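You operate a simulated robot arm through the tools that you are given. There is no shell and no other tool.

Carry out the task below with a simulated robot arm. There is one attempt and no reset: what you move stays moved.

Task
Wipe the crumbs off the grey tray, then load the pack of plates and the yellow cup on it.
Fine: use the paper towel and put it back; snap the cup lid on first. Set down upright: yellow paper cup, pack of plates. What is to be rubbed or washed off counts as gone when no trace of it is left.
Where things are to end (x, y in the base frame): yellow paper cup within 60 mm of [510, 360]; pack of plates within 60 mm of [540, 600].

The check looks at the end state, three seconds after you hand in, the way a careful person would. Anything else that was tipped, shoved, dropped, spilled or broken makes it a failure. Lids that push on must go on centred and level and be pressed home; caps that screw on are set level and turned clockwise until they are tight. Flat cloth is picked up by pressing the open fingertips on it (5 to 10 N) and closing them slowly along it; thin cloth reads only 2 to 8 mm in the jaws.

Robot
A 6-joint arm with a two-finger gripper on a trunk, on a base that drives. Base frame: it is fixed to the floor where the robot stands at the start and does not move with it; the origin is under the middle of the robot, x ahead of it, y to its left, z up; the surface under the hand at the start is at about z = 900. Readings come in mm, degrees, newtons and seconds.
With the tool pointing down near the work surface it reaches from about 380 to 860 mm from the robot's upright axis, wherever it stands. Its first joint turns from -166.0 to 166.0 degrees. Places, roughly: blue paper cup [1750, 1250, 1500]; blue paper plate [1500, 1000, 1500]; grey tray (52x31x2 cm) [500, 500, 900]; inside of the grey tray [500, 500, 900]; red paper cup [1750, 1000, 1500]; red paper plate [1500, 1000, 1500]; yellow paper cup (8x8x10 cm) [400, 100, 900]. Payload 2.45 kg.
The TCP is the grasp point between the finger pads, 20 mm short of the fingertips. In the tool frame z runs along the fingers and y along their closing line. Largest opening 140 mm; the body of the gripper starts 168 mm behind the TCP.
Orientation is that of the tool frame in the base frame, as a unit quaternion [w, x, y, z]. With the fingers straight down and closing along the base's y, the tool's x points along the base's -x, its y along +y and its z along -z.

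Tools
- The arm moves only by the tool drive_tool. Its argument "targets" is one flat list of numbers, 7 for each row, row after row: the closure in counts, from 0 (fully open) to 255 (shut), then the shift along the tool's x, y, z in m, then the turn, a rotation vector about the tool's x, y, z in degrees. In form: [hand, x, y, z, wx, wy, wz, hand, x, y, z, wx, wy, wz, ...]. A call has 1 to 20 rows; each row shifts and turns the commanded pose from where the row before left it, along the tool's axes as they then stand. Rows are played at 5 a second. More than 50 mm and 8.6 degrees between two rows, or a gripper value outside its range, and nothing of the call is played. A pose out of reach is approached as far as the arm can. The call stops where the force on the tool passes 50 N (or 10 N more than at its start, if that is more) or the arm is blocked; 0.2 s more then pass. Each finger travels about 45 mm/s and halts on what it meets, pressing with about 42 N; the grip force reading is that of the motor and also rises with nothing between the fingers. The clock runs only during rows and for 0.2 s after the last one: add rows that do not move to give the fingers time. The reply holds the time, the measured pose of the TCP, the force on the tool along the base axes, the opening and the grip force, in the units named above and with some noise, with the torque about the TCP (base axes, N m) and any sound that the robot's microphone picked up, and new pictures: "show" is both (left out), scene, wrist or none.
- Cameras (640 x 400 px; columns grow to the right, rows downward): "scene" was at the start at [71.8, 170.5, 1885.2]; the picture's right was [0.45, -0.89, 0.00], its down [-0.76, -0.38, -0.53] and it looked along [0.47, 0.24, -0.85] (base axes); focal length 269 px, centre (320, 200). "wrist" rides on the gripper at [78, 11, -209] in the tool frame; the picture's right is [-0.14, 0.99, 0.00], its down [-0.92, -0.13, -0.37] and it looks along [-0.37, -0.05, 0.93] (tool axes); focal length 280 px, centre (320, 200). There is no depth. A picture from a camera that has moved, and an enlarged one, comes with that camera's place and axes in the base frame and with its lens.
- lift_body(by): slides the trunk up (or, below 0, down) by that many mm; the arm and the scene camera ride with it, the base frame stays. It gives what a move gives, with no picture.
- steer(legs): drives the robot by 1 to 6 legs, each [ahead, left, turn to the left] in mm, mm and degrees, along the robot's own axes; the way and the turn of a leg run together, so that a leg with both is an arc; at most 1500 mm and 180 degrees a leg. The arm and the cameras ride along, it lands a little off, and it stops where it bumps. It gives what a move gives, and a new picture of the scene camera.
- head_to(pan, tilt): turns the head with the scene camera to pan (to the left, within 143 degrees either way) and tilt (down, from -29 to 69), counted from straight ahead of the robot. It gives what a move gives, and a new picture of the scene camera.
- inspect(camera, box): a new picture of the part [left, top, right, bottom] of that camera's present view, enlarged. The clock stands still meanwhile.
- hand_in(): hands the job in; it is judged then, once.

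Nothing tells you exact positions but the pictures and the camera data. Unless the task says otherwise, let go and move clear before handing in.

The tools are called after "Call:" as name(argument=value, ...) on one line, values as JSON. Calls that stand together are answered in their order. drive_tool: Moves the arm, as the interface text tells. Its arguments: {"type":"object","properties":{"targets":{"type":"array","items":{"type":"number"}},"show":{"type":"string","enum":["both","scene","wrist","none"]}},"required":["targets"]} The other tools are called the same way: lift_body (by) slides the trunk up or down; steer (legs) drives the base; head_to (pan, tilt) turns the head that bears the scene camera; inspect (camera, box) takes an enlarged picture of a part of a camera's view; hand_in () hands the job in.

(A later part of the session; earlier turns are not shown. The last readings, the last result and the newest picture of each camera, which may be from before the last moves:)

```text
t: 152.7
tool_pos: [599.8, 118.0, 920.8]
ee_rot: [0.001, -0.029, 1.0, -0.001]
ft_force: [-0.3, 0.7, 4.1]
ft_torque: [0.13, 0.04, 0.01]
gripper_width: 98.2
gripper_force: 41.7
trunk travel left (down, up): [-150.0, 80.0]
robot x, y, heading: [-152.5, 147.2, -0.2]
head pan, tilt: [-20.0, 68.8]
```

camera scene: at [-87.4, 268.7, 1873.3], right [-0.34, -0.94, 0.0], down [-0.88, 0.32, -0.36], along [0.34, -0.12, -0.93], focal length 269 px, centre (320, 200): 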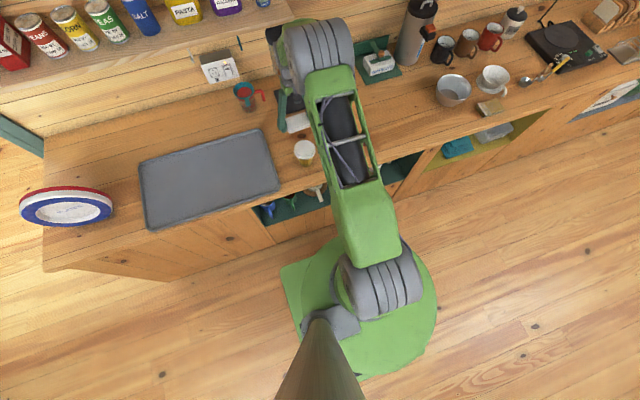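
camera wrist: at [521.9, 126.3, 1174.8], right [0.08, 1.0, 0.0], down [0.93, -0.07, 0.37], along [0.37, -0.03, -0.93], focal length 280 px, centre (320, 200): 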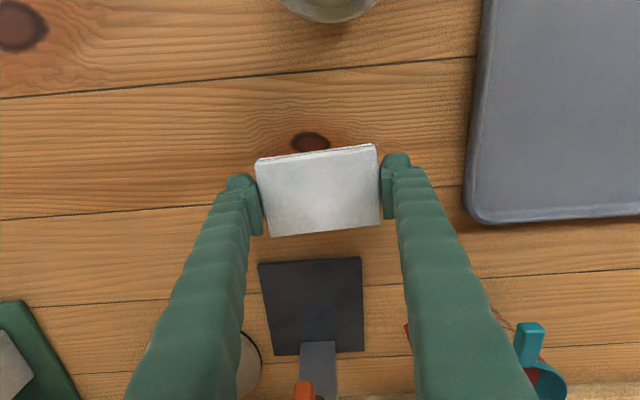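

Towel touches the bench at its original spot. Releasing, then checking the tray is clean.

Call:
drive_tool(targets=[80, 0, 0, 0, 0, 0, 0, 65, 0, 0, 0, 0, 0, 0, 45, 0, 0, 0, 0, 0, 0, 40, 0, 0, 0, 0, 0, 0, 40, 0, 0, -0.03, 0, 0, 0, 40, 0, 0, -0.045, 0, 0, 0, 40, 0, 0, -0.045, 0, 0, 0, 40, 0, 0, -0.045, 0, 0, 0, 40, 0, 0, -0.045, 0, 0, 3.3, 40, 0, 0.04, 0, 0, 0, 0, 40, 0, 0.045, 0, 0, 0, 0, 40, 0, 0.045, 0, 0, 0, 0, 40, 0.02, 0.045, 0, 0, 0, 0, 40, 0.02, 0.04, 0, 0, 0, 0, 40, 0.02, 0.04, 0, 0, 0, 0, 40, 0, 0, 0, 0, 0, 0])

Call:
inspect(camera="wrist", box=[0, 60, 240, 240])

Call:
inspect(camera="wrist", box=[220, 0, 640, 240])

Call:
inspect(camera="scene", box=[120, 110, 340, 240])

```text
t: 156.1
tool_pos: [541.0, 372.5, 1129.9]
ee_rot: [0.0, 0.001, 1.0, -0.001]
ft_force: [-0.2, 0.0, -1.0]
ft_torque: [0.0, 0.01, 0.01]
gripper_width: 117.9
gripper_force: 0.2
trunk travel left (down, up): [-150.0, 80.0]
robot x, y, heading: [-153.2, 143.6, -0.0]
head pan, tilt: [-20.0, 68.8]
camera scene: at [-86.9, 268.2, 1873.3], right [-0.34, -0.94, 0.0], down [-0.88, 0.32, -0.36], along [0.34, -0.12, -0.93], focal length 269 px, centre (320, 200)
camera wrist: at [462.6, 383.6, 1338.2], right [0.14, 0.99, 0.0], down [0.92, -0.13, 0.37], along [0.37, -0.05, -0.93], focal length 280 px, centre (320, 200)
```

scene: 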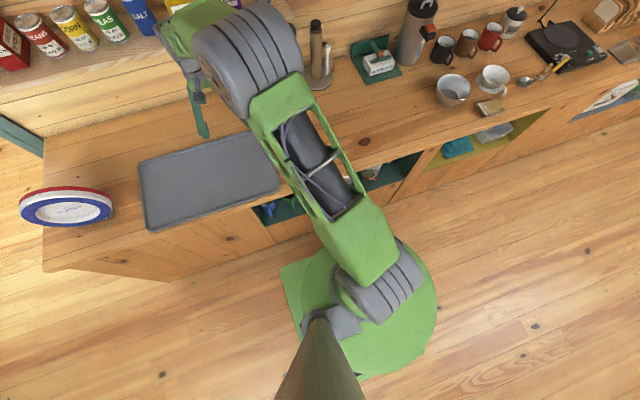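
wrist: 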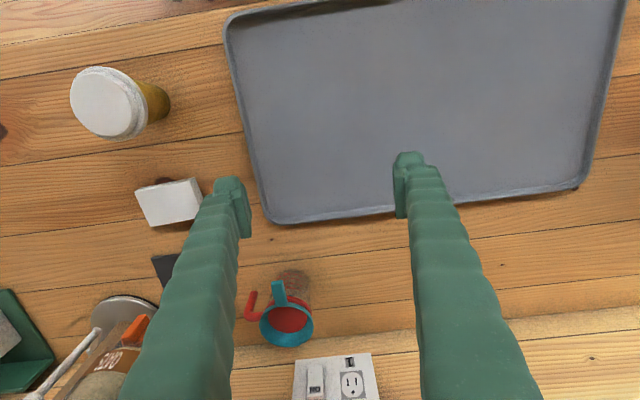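

```text
2.22 times, centred on (120, 150) of wrist
camera zoom: at [462.6, 383.6, 1338.2], right [0.14, 0.99, 0.0], down [0.92, -0.13, 0.37], along [0.37, -0.05, -0.93], focal length 623 px, centre (764, 311)
```

zoom: 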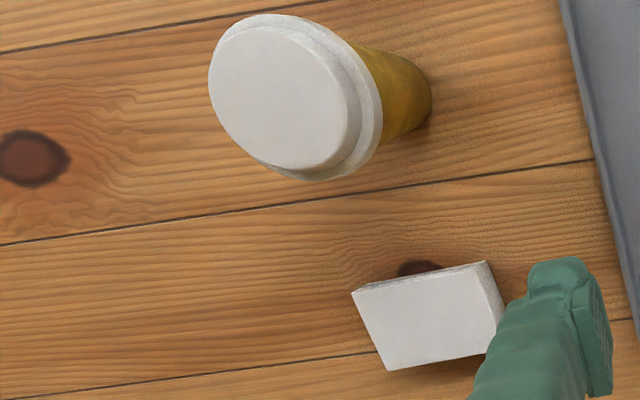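

```text
1.52 times, centred on (430, 120) of wrist
camera zoom: at [462.6, 383.6, 1338.2], right [0.14, 0.99, 0.0], down [0.92, -0.13, 0.37], along [0.37, -0.05, -0.93], focal length 427 px, centre (152, 322)
```

zoom: 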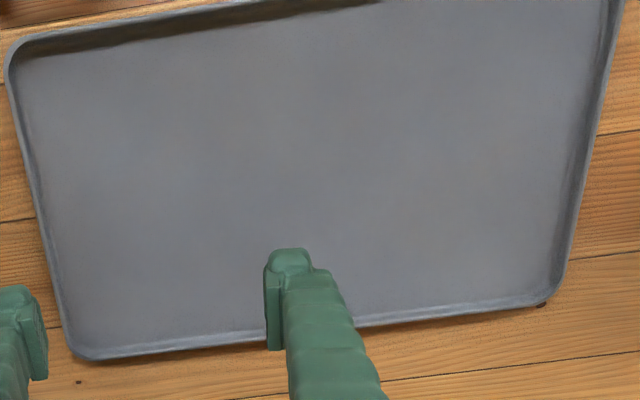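

```text
2.91 times, centred on (230, 175) of scene
camera zoom: at [-86.9, 268.2, 1873.3], right [-0.34, -0.94, 0.0], down [-0.88, 0.32, -0.36], along [0.34, -0.12, -0.93], focal length 782 px, centre (582, 273)
```

zoom: 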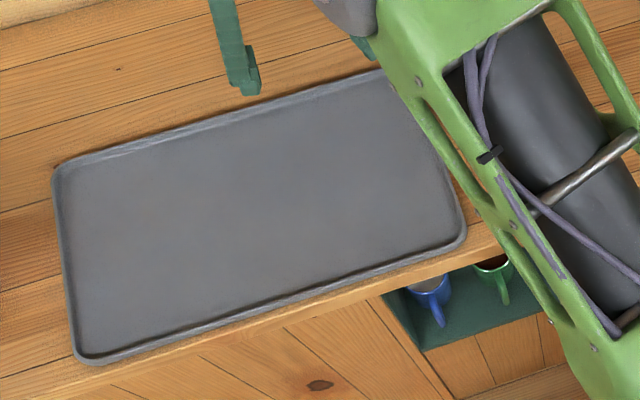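

Call:
inspect(camera="wrist", box=[320, 30, 520, 155])

Call:
inspect(camera="wrist", box=[360, 60, 460, 122])

```text
3.20 times, centred on (420, 92) of wrist
camera zoom: at [462.6, 383.6, 1338.2], right [0.14, 0.99, 0.0], down [0.92, -0.13, 0.37], along [0.37, -0.05, -0.93], focal length 897 px, centre (0, 544)
```

zoom: 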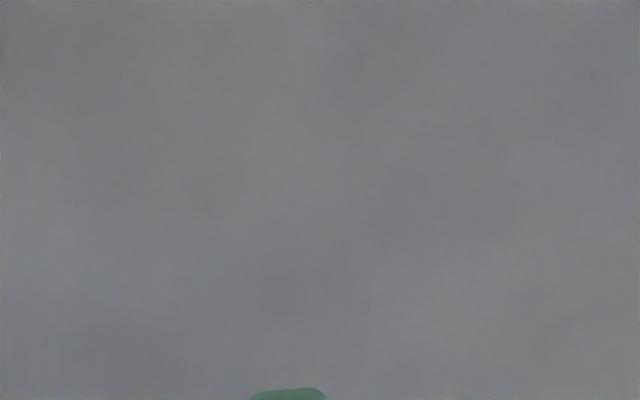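

```text
6.40 times, centred on (410, 91) of wrist
camera zoom: at [462.6, 383.6, 1338.2], right [0.14, 0.99, 0.0], down [0.92, -0.13, 0.37], along [0.37, -0.05, -0.93], focal length 1794 px, centre (-256, 898)
```

zoom: 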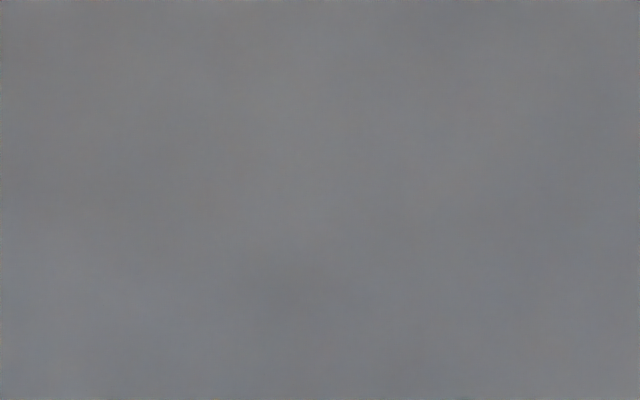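

The tray is clean and the towel is back. Next, the cup: moving above it to grasp its body.

Call:
drive_tool(targets=[40, 0.0163, -0.039, 0, 0, 0, 0, 40, 0.0163, -0.039, 0, 0, 0, 0, 40, 0.0163, -0.039, 0, 0, 0, 0, 40, 0.0163, -0.039, 0, 0, 0, 0, 40, 0.0163, -0.039, 0, 0, 0, 0, 40, 0.0163, -0.039, 0, 0, 0, 0, 40, 0, 0, 0, 0, 0, 0], show="wrist")

Call:
inspect(camera="wrist", box=[200, 80, 440, 230])

```text
t: 157.7
tool_pos: [443.1, 139.3, 1129.8]
ee_rot: [0.0, 0.0, 1.0, -0.002]
ft_force: [0.8, 0.5, -0.3]
ft_torque: [0.01, 0.01, 0.02]
gripper_width: 118.0
gripper_force: 0.0
trunk travel left (down, up): [-150.0, 80.0]
robot x, y, heading: [-150.2, 147.1, -0.1]
head pan, tilt: [-20.0, 68.8]
camera wrist: at [365.2, 150.8, 1337.8], right [0.14, 0.99, 0.0], down [0.92, -0.13, 0.37], along [0.37, -0.05, -0.93], focal length 280 px, centre (320, 200)
```

wrist: 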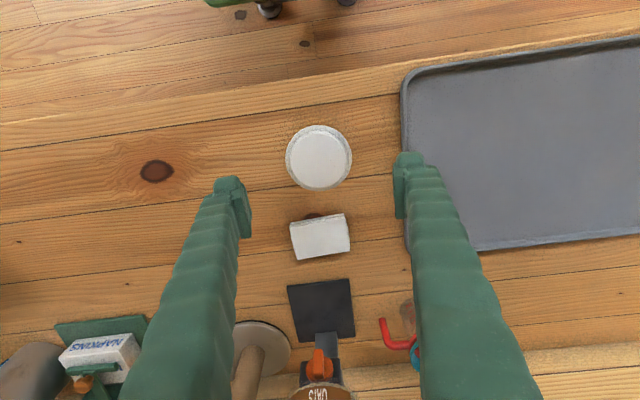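

```text
2.67 times, centred on (320, 155) of wrist
camera zoom: at [365.2, 150.8, 1337.8], right [0.14, 0.99, 0.0], down [0.92, -0.13, 0.37], along [0.37, -0.05, -0.93], focal length 748 px, centre (320, 320)
```

zoom: 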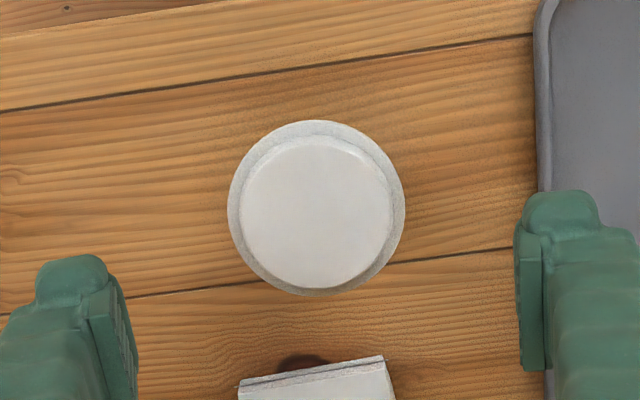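

Call:
drive_tool(targets=[40, -0.0015, -0.0005, 0.045, 0, 0, 0, 40, 0, 0, 0.045, 0, 0, 0, 40, 0, 0, 0.045, 0, 0, 0, 40, 0, 0, 0.04, 0, 0, 0, 60, 0, 0, 0.005, 0, 0, 0, 80, 0, 0, 0, 0, 0, 0, 95, 0, 0, 0, 0, 0, 0, 105, 0, 0, 0, 0, 0, 0, 112, 0, 0, 0, 0, 0, 0, 118, 0, 0, 0, 0, 0, 0, 118, 0, 0, 0, 0, 0, 0], show="wrist")

Call:
inspect(camera="scene", box=[260, 120, 340, 190])

```text
t: 160.1
tool_pos: [445.4, 138.5, 950.6]
ee_rot: [0.0, 0.0, 1.0, -0.001]
ft_force: [-0.2, -1.4, 1.9]
ft_torque: [-0.06, -0.04, -0.01]
gripper_width: 75.4
gripper_force: 2.1
trunk travel left (down, up): [-150.0, 80.0]
robot x, y, heading: [-151.6, 151.2, 0.1]
head pan, tilt: [-20.0, 68.8]
camera wrist: at [366.7, 149.5, 1158.4], right [0.14, 0.99, 0.0], down [0.92, -0.13, 0.37], along [0.37, -0.05, -0.93], focal length 280 px, centre (320, 200)
```

wrist: 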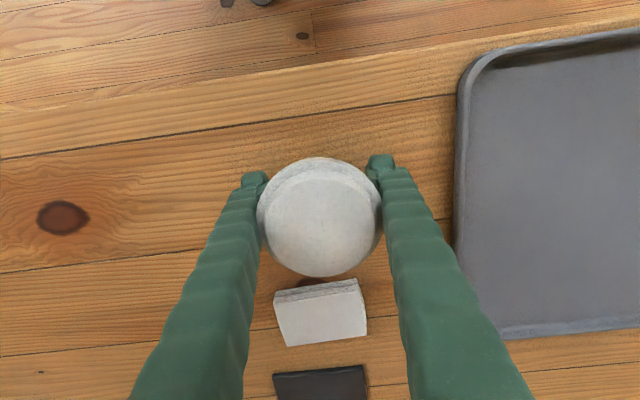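

```text
5.71 times, centred on (300, 155) of scene
camera zoom: at [-87.2, 268.7, 1873.3], right [-0.34, -0.94, 0.0], down [-0.88, 0.32, -0.36], along [0.34, -0.12, -0.93], focal length 1537 px, centre (434, 457)
```

zoom: 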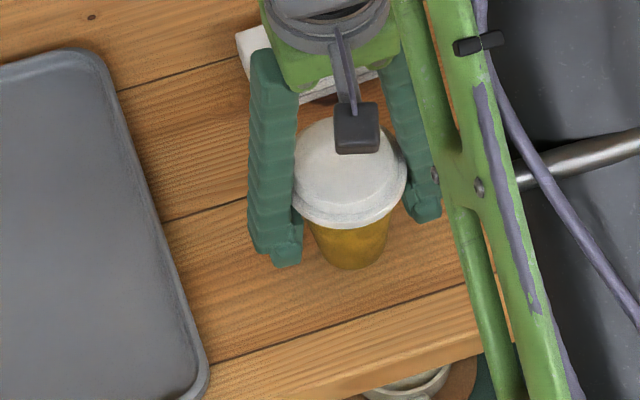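

Call:
drive_tool(targets=[105, 0, 0, 0, 0, 0, 0, 95, 0, 0, 0, 0, 0, 0, 95, 0, 0, 0.012, 0, 0, 0, 95, 0, 0, 0.012, 0, 0, 0, 105, 0, 0, 0, 0, 0, 0, 112, 0, 0, 0, 0, 0, 0, 118, 0, 0, 0, 0, 0, 0, 124, 0, 0, 0, 0, 0, 0, 124, 0, 0, 0, 0, 0, 0], show="wrist")

Call:
inspect(camera="scene", box=[260, 120, 340, 190])

```text
t: 162.1
tool_pos: [444.4, 138.8, 926.2]
ee_rot: [0.0, -0.001, 1.0, 0.0]
ft_force: [0.4, -0.6, 1.8]
ft_torque: [0.01, 0.01, -0.02]
gripper_width: 76.1
gripper_force: 5.4
trunk travel left (down, up): [-150.0, 80.0]
robot x, y, heading: [-153.6, 148.8, 0.1]
head pan, tilt: [-20.0, 68.8]
camera wrist: at [366.5, 149.0, 1134.6], right [0.14, 0.99, 0.0], down [0.92, -0.13, 0.37], along [0.37, -0.05, -0.93], focal length 280 px, centre (320, 200)
```

wrist: 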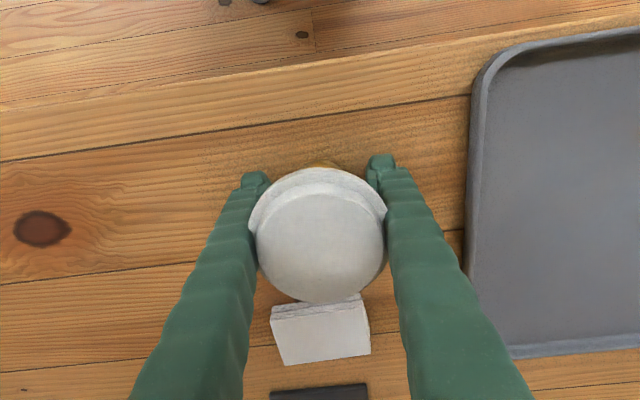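

```text
5.71 times, centred on (300, 155) of scene
camera zoom: at [-87.3, 268.7, 1873.3], right [-0.34, -0.94, 0.0], down [-0.88, 0.32, -0.36], along [0.34, -0.12, -0.93], focal length 1537 px, centre (434, 457)
```

zoom: 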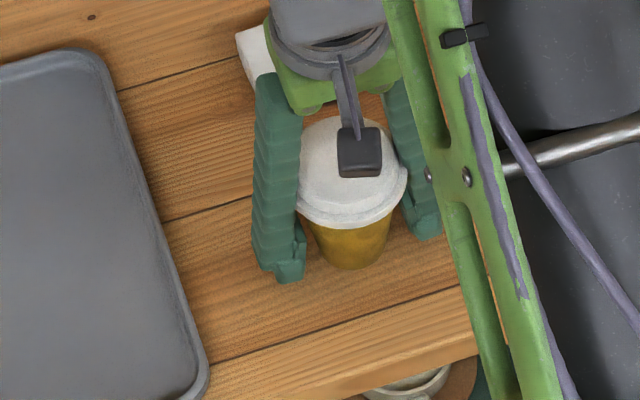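

Call:
drive_tool(targets=[110, 0, 0, 0, 0, 0, 0, 95, 0, 0, 0, 0, 0, 0, 85, 0, 0, -0.02, 0, 0, 0, 85, 0, 0, -0.03, 0, 0, 0, 85, 0, 0, -0.02, 0, 0, 0, 95, 0, 0, 0, 0, 0, 0, 102, 0, 0, 0, 0, 0, 0, 106, 0, 0, 0, 0, 0, 0, 106, 0, 0, 0, 0, 0, 0], show="none")

Call:
drive_tool(targets=[110, 0, 0, 0, 0, 0, 0, 113, 0, 0, 0, 0, 0, 0, 113, 0, 0, 0, 0, 0, 0], show="none")

Call:
inspect(camera="scene", box=[260, 120, 340, 190])

Call:
inspect(camera="wrist", box=[220, 110, 420, 235])

```text
t: 164.1
tool_pos: [444.0, 139.0, 995.4]
ee_rot: [0.0, 0.001, 1.0, -0.001]
ft_force: [-0.8, -0.8, 0.1]
ft_torque: [0.01, -0.03, -0.01]
gripper_width: 82.4
gripper_force: 0.3
trunk travel left (down, up): [-150.0, 80.0]
robot x, y, heading: [-152.8, 147.9, -0.1]
head pan, tilt: [-20.0, 68.8]
```

```text
t: 164.9
tool_pos: [444.9, 138.9, 996.2]
ee_rot: [0.0, -0.001, 1.0, 0.0]
ft_force: [0.2, 0.5, 1.1]
ft_torque: [-0.02, 0.0, -0.01]
gripper_width: 79.1
gripper_force: 13.6
trunk travel left (down, up): [-150.0, 80.0]
robot x, y, heading: [-148.7, 148.4, -0.1]
head pan, tilt: [-20.0, 68.8]
```

```text
5.71 times, centred on (300, 155) of scene
camera zoom: at [-87.2, 268.7, 1873.3], right [-0.34, -0.94, 0.0], down [-0.88, 0.32, -0.36], along [0.34, -0.12, -0.93], focal length 1537 px, centre (434, 457)
```

zoom: 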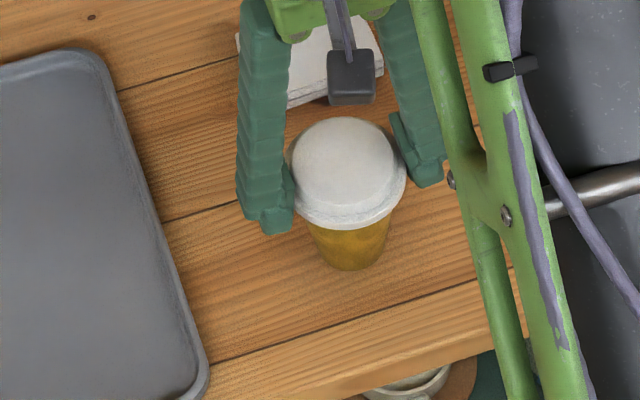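

```text
3.20 times, centred on (320, 172) of wrist
camera zoom: at [366.9, 150.0, 1204.5], right [0.14, 0.99, 0.0], down [0.92, -0.13, 0.37], along [0.37, -0.05, -0.93], focal length 897 px, centre (320, 288)
```

zoom: 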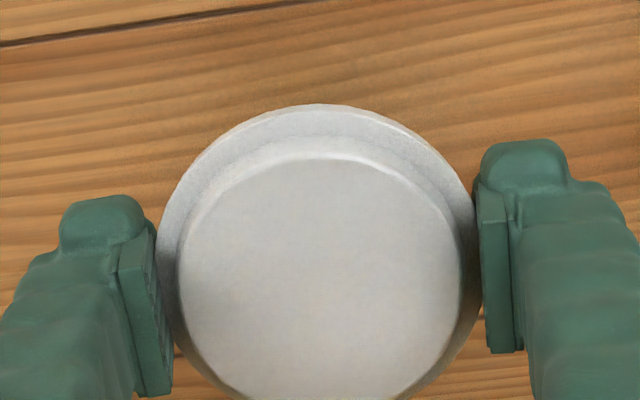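

Call:
drive_tool(targets=[114, 0, 0, 0.001, 0, 0, 0, 114, 0, 0, 0.001, 0, 0, 0, 114, 0, 0, 0, 0, 0, 0], show="none")

Call:
drive_tool(targets=[114, 0, 0, -0.004, 0, 0, 0, 114, 0, 0, -0.006, 0, 0, 0, 114, 0, 0, -0.01, 0, 0, 0, 114, 0, 0, 0, 0, 0, 0], show="wrist")

Call:
inspect(camera="scene", box=[260, 120, 340, 190])

```text
t: 165.7
tool_pos: [445.0, 139.1, 994.4]
ee_rot: [0.0, 0.0, 1.0, -0.001]
ft_force: [-1.2, 0.2, 5.4]
ft_torque: [0.02, 0.02, -0.01]
gripper_width: 81.1
gripper_force: 8.4
trunk travel left (down, up): [-150.0, 80.0]
robot x, y, heading: [-148.1, 150.9, 0.0]
head pan, tilt: [-20.0, 68.8]
```

```text
t: 166.7
tool_pos: [445.6, 138.9, 1014.7]
ee_rot: [0.0, 0.0, 1.0, 0.0]
ft_force: [1.0, -0.1, -1.0]
ft_torque: [0.01, 0.02, -0.01]
gripper_width: 79.5
gripper_force: 13.9
trunk travel left (down, up): [-150.0, 80.0]
robot x, y, heading: [-151.2, 147.3, 0.1]
head pan, tilt: [-20.0, 68.8]
camera wrist: at [366.6, 150.2, 1222.7], right [0.14, 0.99, 0.0], down [0.92, -0.13, 0.37], along [0.37, -0.05, -0.93], focal length 280 px, centre (320, 200)
```

wrist: 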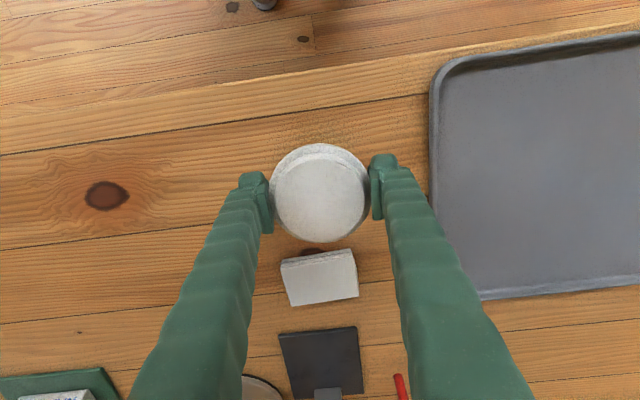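

```text
5.71 times, centred on (300, 155) of scene
camera zoom: at [-87.0, 268.7, 1873.3], right [-0.34, -0.94, 0.0], down [-0.88, 0.32, -0.36], along [0.34, -0.12, -0.93], focal length 1537 px, centre (434, 457)
```

zoom: 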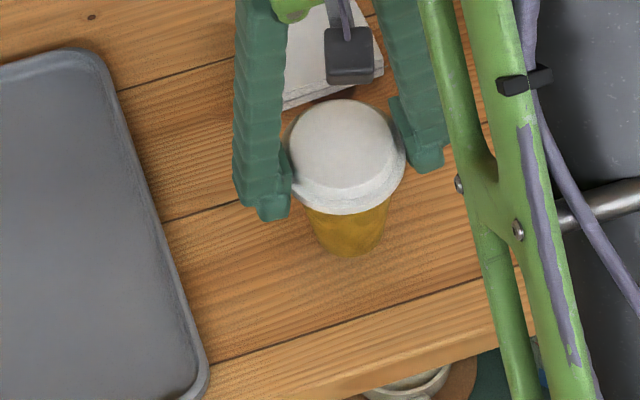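

Call:
drive_tool(targets=[114, 0, 0, -0.02, 0, 0, 0, 114, 0, 0, -0.025, 0, 0, 0, 114, -0.01, 0.034, 0, 0, 0, 0, 114, -0.01, 0.034, 0, 0, 0, 0, 114, -0.01, 0.034, 0, 0, 0, 0, 114, -0.01, 0.034, 0, 0, 0, 0, 114, -0.01, 0.034, 0, 0, 0, 0, 114, -0.01, 0.034, 0, 0, 0, 0, 114, -0.005, 0.017, 0, 0, 0, 0, 114, 0, 0, 0, 0, 0, 0], show="wrist")

Call:
inspect(camera="scene", box=[160, 100, 300, 200])

```text
t: 168.9
tool_pos: [508.5, 358.8, 1058.4]
ee_rot: [0.0, 0.002, 1.0, 0.0]
ft_force: [0.1, 0.6, -0.4]
ft_torque: [0.02, 0.01, 0.04]
gripper_width: 79.3
gripper_force: 2.0
trunk travel left (down, up): [-150.0, 80.0]
robot x, y, heading: [-151.9, 147.9, 0.2]
head pan, tilt: [-20.0, 68.8]
camera wrist: at [430.8, 370.4, 1267.1], right [0.14, 0.99, 0.0], down [0.92, -0.13, 0.37], along [0.37, -0.05, -0.93], focal length 280 px, centre (320, 200)
```

wrist: 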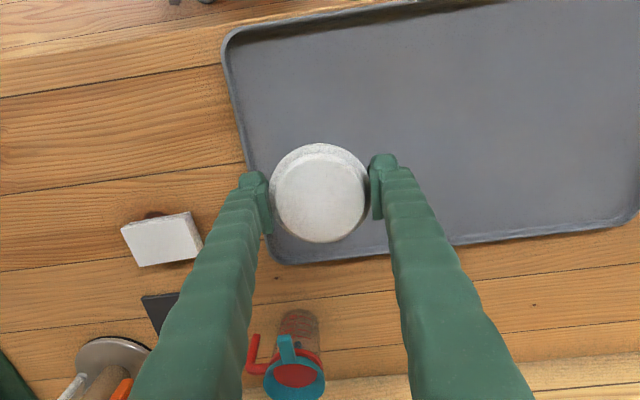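

```text
4.00 times, centred on (230, 150) of scene
camera zoom: at [-87.1, 268.6, 1873.3], right [-0.34, -0.94, 0.0], down [-0.88, 0.32, -0.36], along [0.34, -0.12, -0.93], focal length 1076 px, centre (680, 400)
```

zoom: 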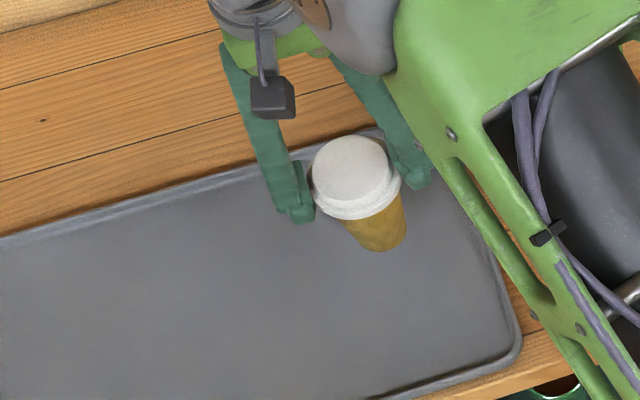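

Call:
drive_tool(targets=[115, 0, 0, 0.02, 0, 0, 0, 115, 0, 0, 0.02, 0, 0, 0, 115, 0, 0, 0.012, 0, 0, 0, 115, 0, 0, 0.003, 0, 0, 0, 115, 0, 0, 0, 0, 0, 0], show="none")

Call:
drive_tool(targets=[115, 0, 0, 0.001, 0, 0, 0, 115, 0, 0, 0.001, 0, 0, 0, 115, 0, 0, 0, 0, 0, 0], show="none")

Call:
drive_tool(targets=[115, 0, 0, 0.001, 0, 0, 0, 115, 0, 0, 0.001, 0, 0, 0, 115, 0, 0, 0, 0, 0, 0], show="wrist")

Call:
inspect(camera="scene", box=[160, 100, 300, 200])

```text
t: 170.1
tool_pos: [509.3, 358.1, 1003.7]
ee_rot: [0.0, 0.0, 1.0, -0.001]
ft_force: [-0.1, 0.2, -0.5]
ft_torque: [0.02, -0.03, 0.01]
gripper_width: 79.7
gripper_force: 11.1
trunk travel left (down, up): [-150.0, 80.0]
robot x, y, heading: [-152.8, 149.4, 0.2]
head pan, tilt: [-20.0, 68.8]
```

```text
t: 170.9
tool_pos: [509.9, 357.8, 1002.6]
ee_rot: [0.0, 0.001, 1.0, -0.001]
ft_force: [-0.2, -0.1, -0.5]
ft_torque: [0.0, -0.02, -0.03]
gripper_width: 78.0
gripper_force: 17.1
trunk travel left (down, up): [-150.0, 80.0]
robot x, y, heading: [-153.3, 146.6, -0.0]
head pan, tilt: [-20.0, 68.8]
```

```text
t: 171.7
tool_pos: [509.9, 359.9, 1000.3]
ee_rot: [0.0, 0.001, 1.0, -0.001]
ft_force: [-0.4, -0.7, 3.7]
ft_torque: [0.04, -0.02, -0.01]
gripper_width: 78.6
gripper_force: 2.0
trunk travel left (down, up): [-150.0, 80.0]
robot x, y, heading: [-150.6, 149.5, 0.0]
head pan, tilt: [-20.0, 68.8]
camera wrist: at [431.1, 370.6, 1208.6], right [0.14, 0.99, 0.0], down [0.92, -0.13, 0.37], along [0.37, -0.05, -0.93], focal length 280 px, centre (320, 200)
```

wrist: 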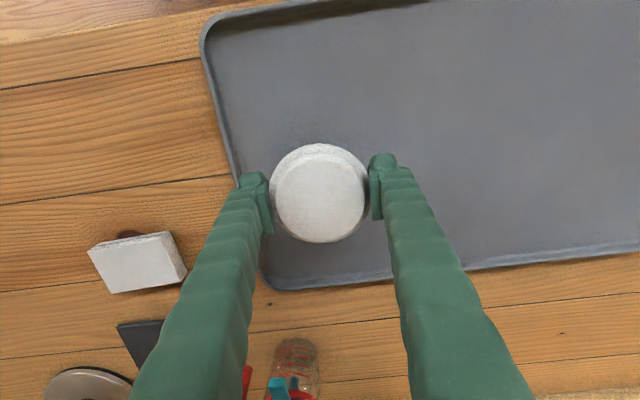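

```text
4.00 times, centred on (230, 150) of scene
camera zoom: at [-87.6, 268.5, 1873.3], right [-0.34, -0.94, 0.0], down [-0.88, 0.32, -0.36], along [0.34, -0.12, -0.93], focal length 1076 px, centre (680, 400)
```

zoom: 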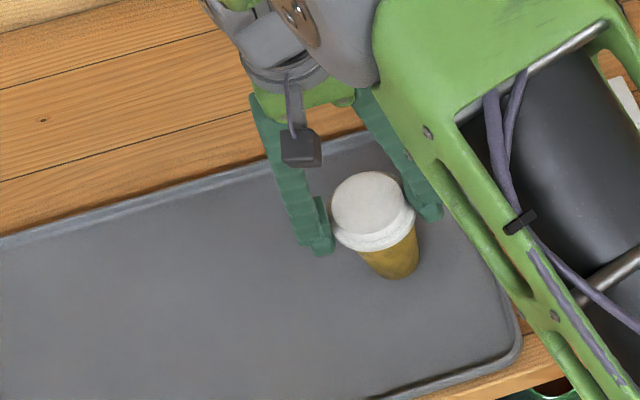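

Call:
drive_tool(targets=[108, 0, 0, 0, 0, 0, 0, 98, 0, 0, 0, 0, 0, 0, 85, 0, 0, 0, 0, 0, 0, 70, 0, 0, 0, 0, 0, 0, 70, 0, 0, -0.03, 0, 0, 0, 70, 0, 0, -0.04, 0, 0, 0, 70, 0, 0, -0.03, 0, 0, 0, 70, 0, 0, 0, 0, 0, 0], show="wrist")

Call:
inspect(camera="wrist", box=[220, 90, 420, 215])

Call:
inspect(camera="scene", box=[200, 110, 300, 180])

```text
t: 173.5
tool_pos: [508.8, 360.3, 1100.6]
ee_rot: [0.0, 0.001, 1.0, 0.0]
ft_force: [0.5, 0.1, -1.0]
ft_torque: [-0.02, 0.03, -0.01]
gripper_width: 101.5
gripper_force: 0.0
trunk travel left (down, up): [-150.0, 80.0]
robot x, y, heading: [-148.9, 147.6, -0.1]
head pan, tilt: [-20.0, 68.8]
camera wrist: at [431.5, 371.1, 1308.4], right [0.14, 0.99, 0.0], down [0.92, -0.13, 0.37], along [0.37, -0.05, -0.93], focal length 280 px, centre (320, 200)
```

wrist: 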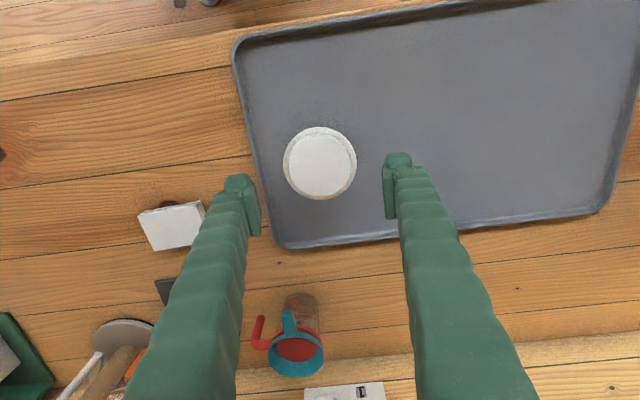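

```text
3.20 times, centred on (320, 152) of wrist
camera zoom: at [431.5, 371.1, 1308.4], right [0.14, 0.99, 0.0], down [0.92, -0.13, 0.37], along [0.37, -0.05, -0.93], focal length 897 px, centre (320, 352)
```

zoom: 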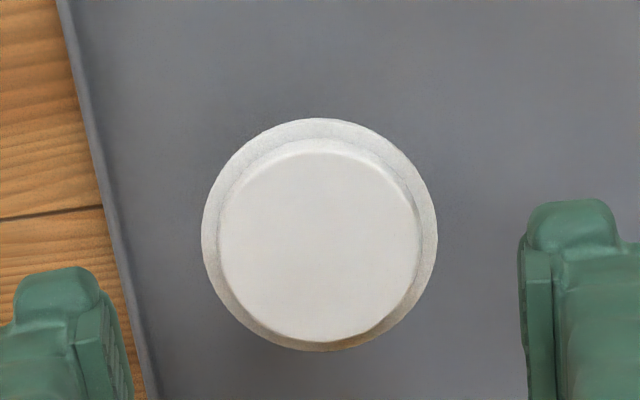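

```text
5.71 times, centred on (250, 145) of scene
camera zoom: at [-86.9, 268.8, 1873.2], right [-0.34, -0.94, 0.0], down [-0.88, 0.32, -0.36], along [0.34, -0.12, -0.93], focal length 1537 px, centre (720, 514)
```

zoom: 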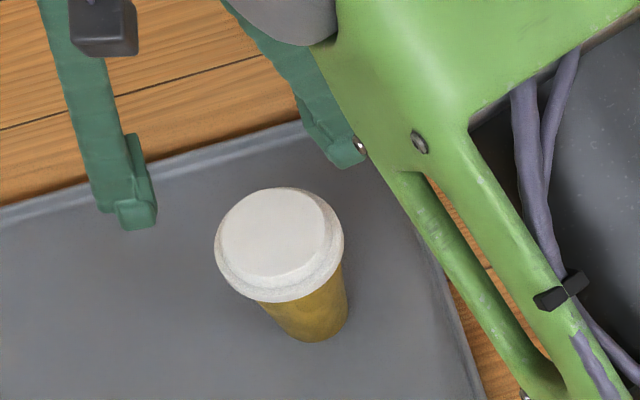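

Cup is upright on the tray. Now I'll retract, drive left toward the plates and look at how the pack stands.

Call:
drive_tool(targets=[40, 0.04, 0, -0.025, 0, 0, 0, 40, 0.04, 0, -0.025, 0, 0, 0, 40, 0.04, 0, -0.025, 0, 0, 0, 40, 0.03, 0, -0.025, 0, 0, 0, 40, 0, 0, 0, 0, 0, 0], show="none")

Call:
steer(legs=[[0, 380, 0]])

Call:
head_to(pan=35, tilt=50)

```text
t: 174.7
tool_pos: [359.6, 359.3, 1201.0]
ee_rot: [0.0, 0.001, 1.0, 0.0]
ft_force: [0.4, -0.7, 0.6]
ft_torque: [0.0, 0.01, -0.01]
gripper_width: 118.4
gripper_force: 0.1
trunk travel left (down, up): [-150.0, 80.0]
robot x, y, heading: [-151.0, 150.0, 0.1]
head pan, tilt: [-20.0, 68.8]
```

```text
t: 178.7
tool_pos: [358.2, 743.8, 1199.3]
ee_rot: [0.0, -0.001, 1.0, -0.001]
ft_force: [-0.6, 0.5, 0.1]
ft_torque: [-0.05, -0.03, 0.0]
gripper_width: 118.1
gripper_force: 0.0
trunk travel left (down, up): [-150.0, 80.0]
robot x, y, heading: [-155.0, 534.5, 0.4]
head pan, tilt: [-20.0, 68.8]
camera scene: at [-87.6, 651.8, 1873.3], right [-0.34, -0.94, 0.0], down [-0.88, 0.32, -0.36], along [0.34, -0.12, -0.93], focal length 269 px, centre (320, 200)
```

scene: 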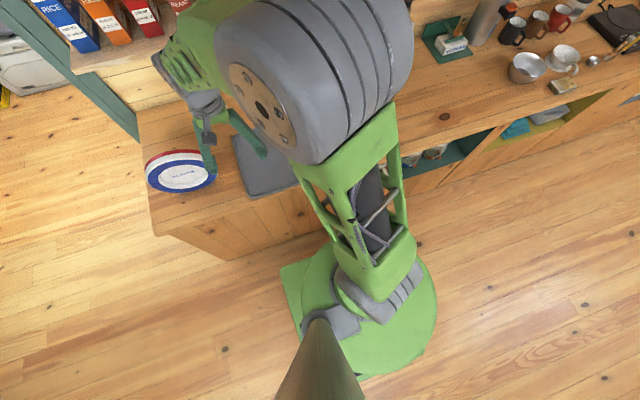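

```text
t: 179.9
tool_pos: [358.8, 742.7, 1200.1]
ee_rot: [0.0, -0.001, 1.0, -0.001]
ft_force: [-0.5, 0.2, 0.8]
ft_torque: [0.02, 0.0, -0.02]
gripper_width: 118.1
gripper_force: 0.0
trunk travel left (down, up): [-150.0, 80.0]
robot x, y, heading: [-149.1, 534.5, 0.0]
head pan, tilt: [35.0, 50.0]
camera scene: at [-77.2, 714.7, 1895.2], right [0.57, -0.82, 0.0], down [-0.63, -0.44, -0.64], along [0.53, 0.37, -0.77], focal length 269 px, centre (320, 200)
```

scene: 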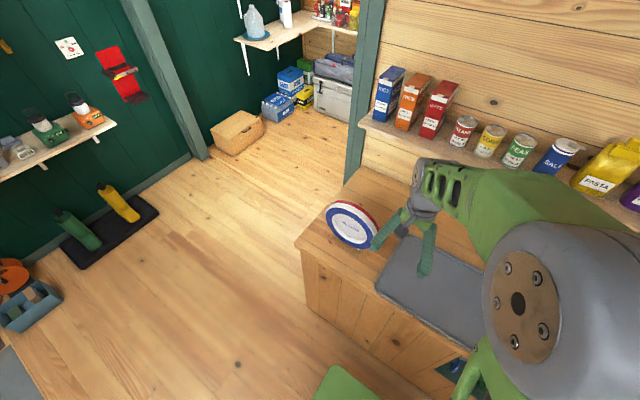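

Call:
inspect(camera="scene", box=[300, 180, 420, 270])

Call:
drive_tool(targets=[40, 0.0, 0, -0.02, 0, 0, 0, 40, 0, 0, 0, 0, 0, 0], show="wrist")

```text
4.44 times, centred on (360, 225) of scene
camera zoom: at [-77.2, 714.7, 1895.2], right [0.57, -0.82, 0.0], down [-0.63, -0.44, -0.64], along [0.53, 0.37, -0.77], focal length 1195 px, centre (142, 89)
```

zoom: 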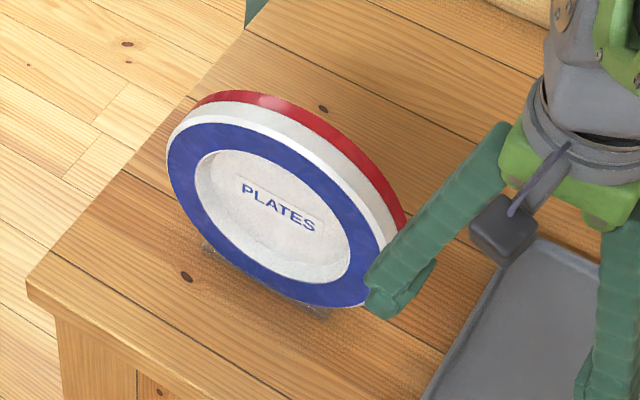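

```text
t: 180.5
tool_pos: [359.2, 743.0, 1221.2]
ee_rot: [-0.001, 0.0, 1.0, -0.001]
ft_force: [-0.9, 0.3, -0.1]
ft_torque: [-0.01, 0.03, -0.02]
gripper_width: 117.9
gripper_force: 0.0
trunk travel left (down, up): [-150.0, 80.0]
robot x, y, heading: [-149.8, 529.7, 0.3]
head pan, tilt: [35.0, 50.0]
camera wrist: at [280.8, 754.1, 1428.5], right [0.14, 0.99, 0.0], down [0.92, -0.13, 0.37], along [0.37, -0.05, -0.93], focal length 280 px, centre (320, 200)
```

wrist: 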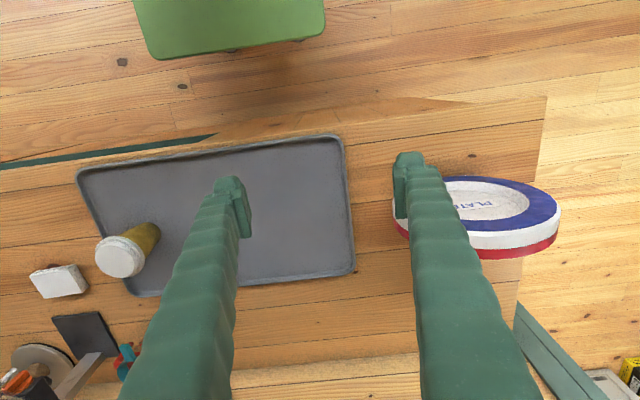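

Call:
drive_tool(targets=[40, -0.02, 0.042, 0, 0, 0, 0, 40, -0.02, 0.042, 0, 0, 0, 0, 40, -0.02, 0.042, 0, 0, 0, 0, 40, -0.02, 0.042, 0, 0, 0, 0, 40, 0, 0.04, 0, 0, 0, 0, 40, 0, 0, 0, 0, 0, 0], show="both")

Call:
inspect(camera="wrist", box=[210, 100, 430, 240])

Call:
inspect(camera="scene", box=[310, 190, 400, 260])

```text
t: 181.9
tool_pos: [440.0, 950.9, 1219.1]
ee_rot: [0.0, -0.001, 1.0, -0.001]
ft_force: [-1.1, -0.2, 0.9]
ft_torque: [0.02, -0.01, 0.04]
gripper_width: 117.9
gripper_force: 0.0
trunk travel left (down, up): [-150.0, 80.0]
robot x, y, heading: [-150.5, 529.8, 0.1]
head pan, tilt: [35.0, 50.0]
camera scene: at [-77.1, 714.1, 1895.3], right [0.57, -0.82, 0.0], down [-0.63, -0.44, -0.64], along [0.53, 0.37, -0.77], focal length 269 px, centre (320, 200)
camera wrist: at [361.5, 961.6, 1427.6], right [0.14, 0.99, 0.0], down [0.92, -0.13, 0.37], along [0.37, -0.05, -0.93], focal length 280 px, centre (320, 200)
```

scene: 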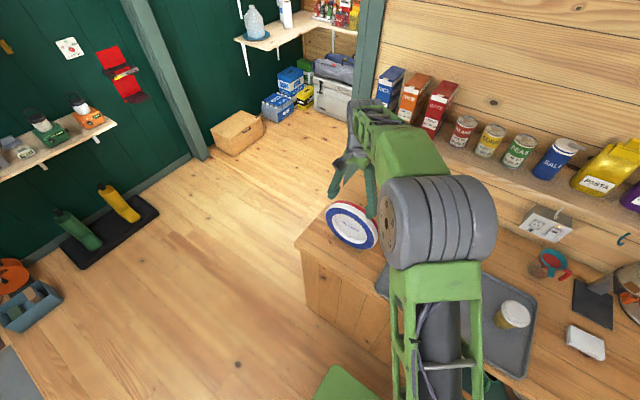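
wrist: 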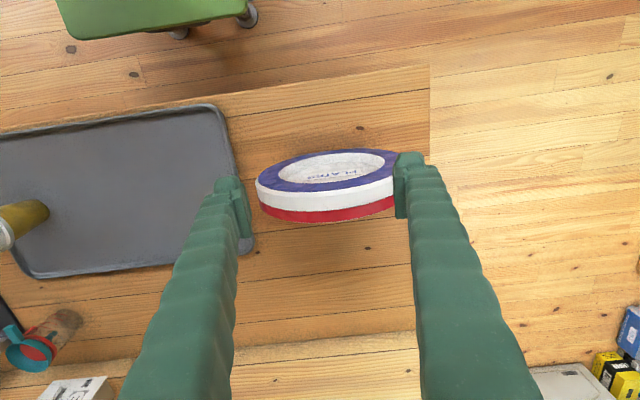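

```text
2.86 times, centred on (320, 170) of wrist
camera zoom: at [361.5, 961.6, 1427.6], right [0.14, 0.99, 0.0], down [0.92, -0.13, 0.37], along [0.37, -0.05, -0.93], focal length 801 px, centre (320, 286)
```

zoom: 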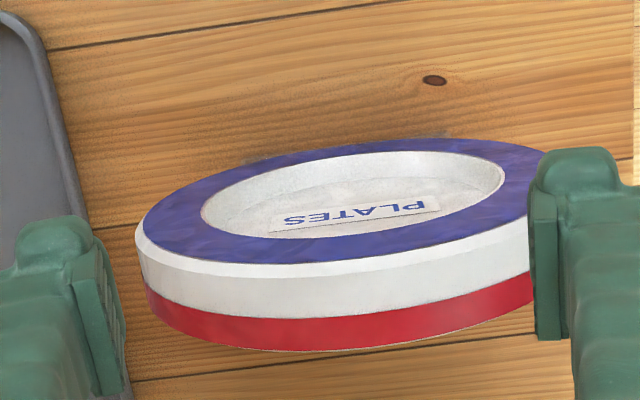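

```text
5.71 times, centred on (355, 225) of scene
camera zoom: at [-77.1, 714.1, 1895.3], right [0.57, -0.82, 0.0], down [-0.63, -0.44, -0.64], along [0.53, 0.37, -0.77], focal length 1537 px, centre (120, 57)
```

zoom: 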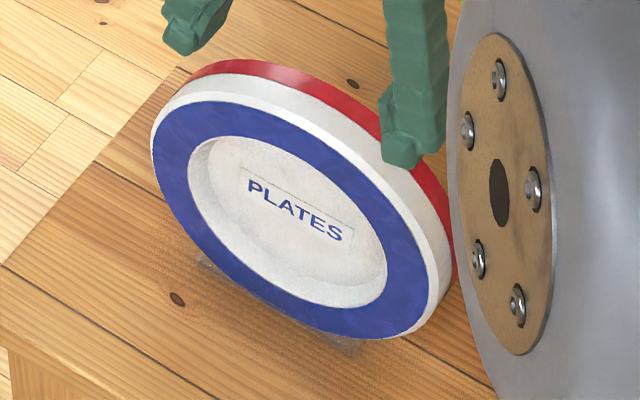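

The pack (about 234 mm across, 37 mm thick) stands on edge facing the robot. I'll grip its top edge across the thickness, so I'm rolling the gripper 90° above it.

Call:
drive_tool(targets=[80, 0, 0, -0.02, 0, 0, 8.2, 80, 0, 0, 0, 0, 0, 8.2, 80, 0, 0, 0, 0, 0, 8.2, 80, 0, 0, 0, 0, 0, 8.2, 80, 0, 0, 0, 0, 0, 8.2, 80, 0, 0, 0, 0, 0, 8.2, 80, 0, 0, 0, 0, 0, 8.2, 80, 0, 0, 0, 0, 0, 8.2, 80, 0, 0, 0, 0, 0, 8.2, 80, 0, 0, 0, 0, 0, 8.2, 80, 0, 0, 0, 0, 0, 8, 80, 0, 0, 0, 0, 0, 0])

Call:
inspect(camera="wrist", box=[160, 60, 480, 260])

```text
t: 184.5
tool_pos: [437.3, 952.2, 1239.8]
ee_rot: [0.001, 0.707, 0.707, 0.0]
ft_force: [0.3, -0.1, -0.1]
ft_torque: [-0.01, -0.03, 0.0]
gripper_width: 95.9
gripper_force: 0.1
trunk travel left (down, up): [-150.0, 80.0]
robot x, y, heading: [-149.4, 527.4, 0.3]
head pan, tilt: [35.0, 50.0]
camera scene: at [-77.2, 714.8, 1895.2], right [0.57, -0.82, 0.0], down [-0.63, -0.44, -0.64], along [0.53, 0.37, -0.77], focal length 269 px, centre (320, 200)
camera wrist: at [449.5, 1029.9, 1448.1], right [0.99, -0.14, 0.0], down [-0.13, -0.92, 0.37], along [-0.05, -0.37, -0.93], focal length 280 px, centre (320, 200)
```

scene: 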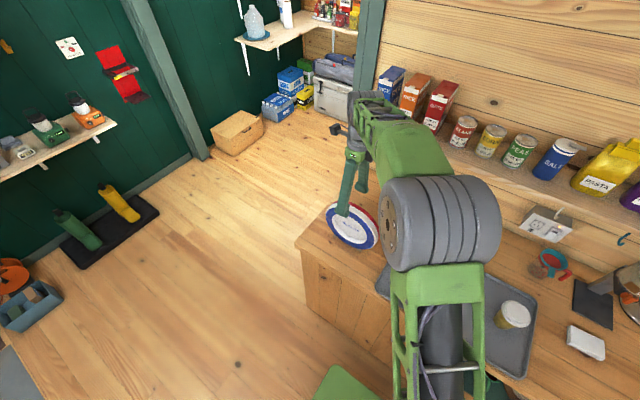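
wrist: 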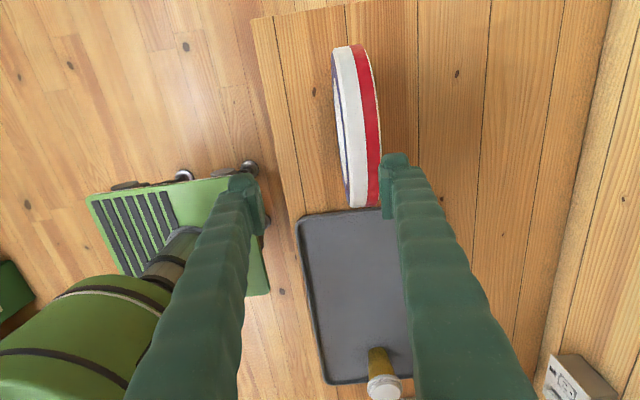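

```text
2.00 times, centred on (320, 160) of wrist
camera zoom: at [449.5, 1029.9, 1448.1], right [0.99, -0.14, 0.0], down [-0.13, -0.92, 0.37], along [-0.05, -0.37, -0.93], focal length 561 px, centre (320, 280)
```

zoom: 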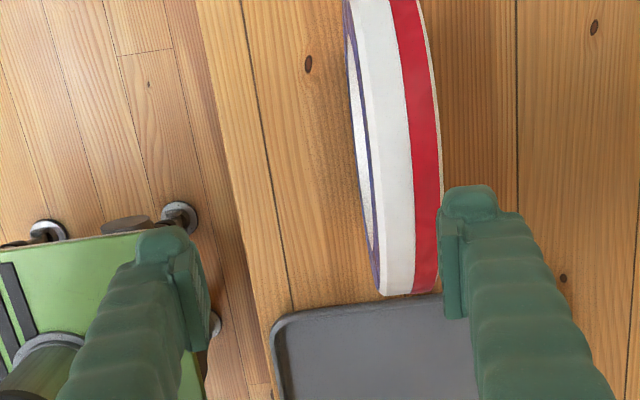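

Call:
drive_tool(targets=[80, 0.0095, 0.025, 0, 0, 0, 0, 80, 0, 0.026, 0, 0, 0, 0, 80, 0, 0, 0.04, 0, 0, 0, 80, 0, 0, 0.035, 0, 0, 0, 80, 0, 0, 0, 0, 0, 0], show="wrist")

Call:
inspect(camera="wrist", box=[200, 60, 440, 210])

Call:
inspect(camera="scene", box=[310, 170, 420, 260])

```text
t: 185.7
tool_pos: [489.7, 959.1, 1164.5]
ee_rot: [0.001, 0.707, 0.708, 0.0]
ft_force: [0.2, 0.4, 0.1]
ft_torque: [-0.03, 0.01, -0.04]
gripper_width: 95.8
gripper_force: 0.0
trunk travel left (down, up): [-150.0, 80.0]
robot x, y, heading: [-147.3, 532.8, 0.2]
head pan, tilt: [35.0, 50.0]
camera wrist: at [500.0, 1038.2, 1373.2], right [0.99, -0.14, 0.0], down [-0.13, -0.92, 0.37], along [-0.05, -0.37, -0.93], focal length 280 px, centre (320, 200)
```

wrist: 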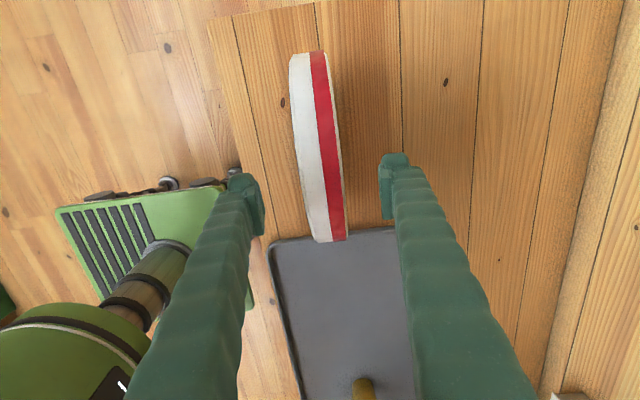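

```text
2.67 times, centred on (320, 135) of wrist
camera zoom: at [500.0, 1038.2, 1373.2], right [0.99, -0.14, 0.0], down [-0.13, -0.92, 0.37], along [-0.05, -0.37, -0.93], focal length 748 px, centre (320, 373)
```

zoom: 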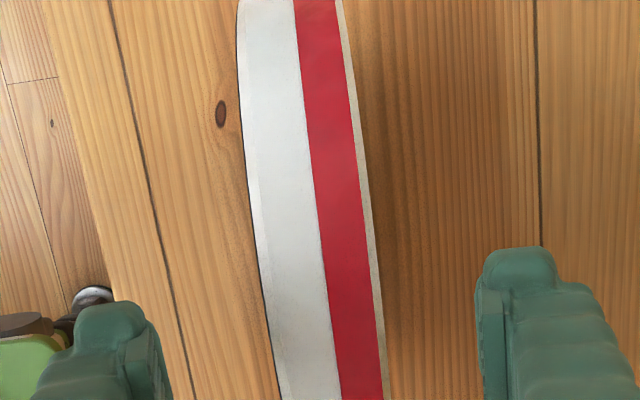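

```text
4.44 times, centred on (365, 215) of scene
camera zoom: at [-77.5, 714.6, 1895.3], right [0.57, -0.82, 0.0], down [-0.63, -0.44, -0.64], along [0.53, 0.37, -0.77], focal length 1195 px, centre (120, 133)
```

zoom: 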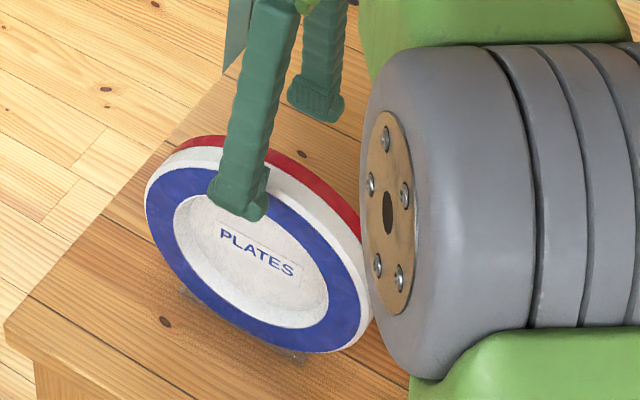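

Call:
drive_tool(targets=[80, 0.001, 0.0015, 0.03, 0, 0, 0, 80, 0, 0, 0.02, 0, 0, 0, 110, 0, 0, 0, 0, 0, 0, 135, 0, 0, 0, 0, 0, 0, 155, 0, 0, 0, 0, 0, 0, 170, 0, 0, 0, 0, 0, 0, 180, 0, 0, 0, 0, 0, 0, 180, 0, 0, 0, 0, 0, 0], show="wrist")

Call:
inspect(camera="scene", box=[310, 170, 420, 260])

```text
t: 187.5
tool_pos: [490.5, 960.3, 1115.9]
ee_rot: [0.001, 0.706, 0.708, 0.0]
ft_force: [0.3, -0.4, -1.2]
ft_torque: [0.0, -0.01, 0.04]
gripper_width: 41.1
gripper_force: 0.0
trunk travel left (down, up): [-150.0, 80.0]
robot x, y, heading: [-149.3, 532.7, -0.1]
head pan, tilt: [35.0, 50.0]
camera wrist: at [502.6, 1039.7, 1323.4], right [0.99, -0.14, 0.0], down [-0.13, -0.92, 0.37], along [-0.05, -0.37, -0.93], focal length 280 px, centre (320, 200)
```

wrist: 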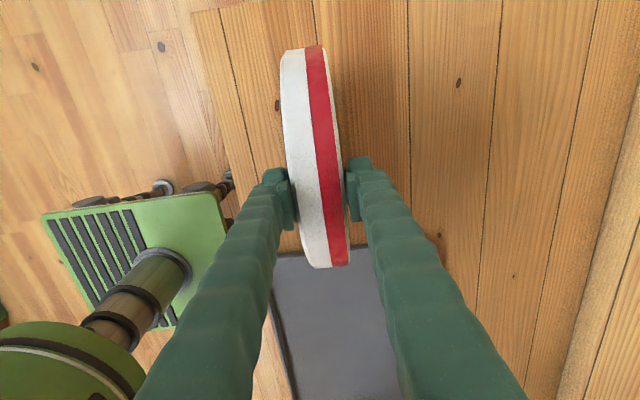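

```text
4.44 times, centred on (365, 215) of scene
camera zoom: at [-77.2, 714.8, 1895.2], right [0.57, -0.82, 0.0], down [-0.63, -0.44, -0.64], along [0.53, 0.37, -0.77], focal length 1195 px, centre (120, 133)
```

zoom: 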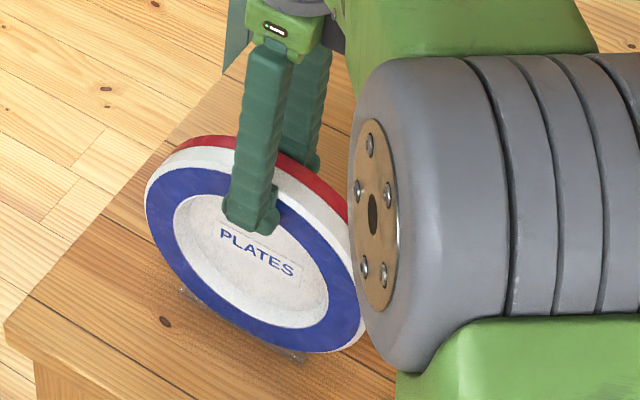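

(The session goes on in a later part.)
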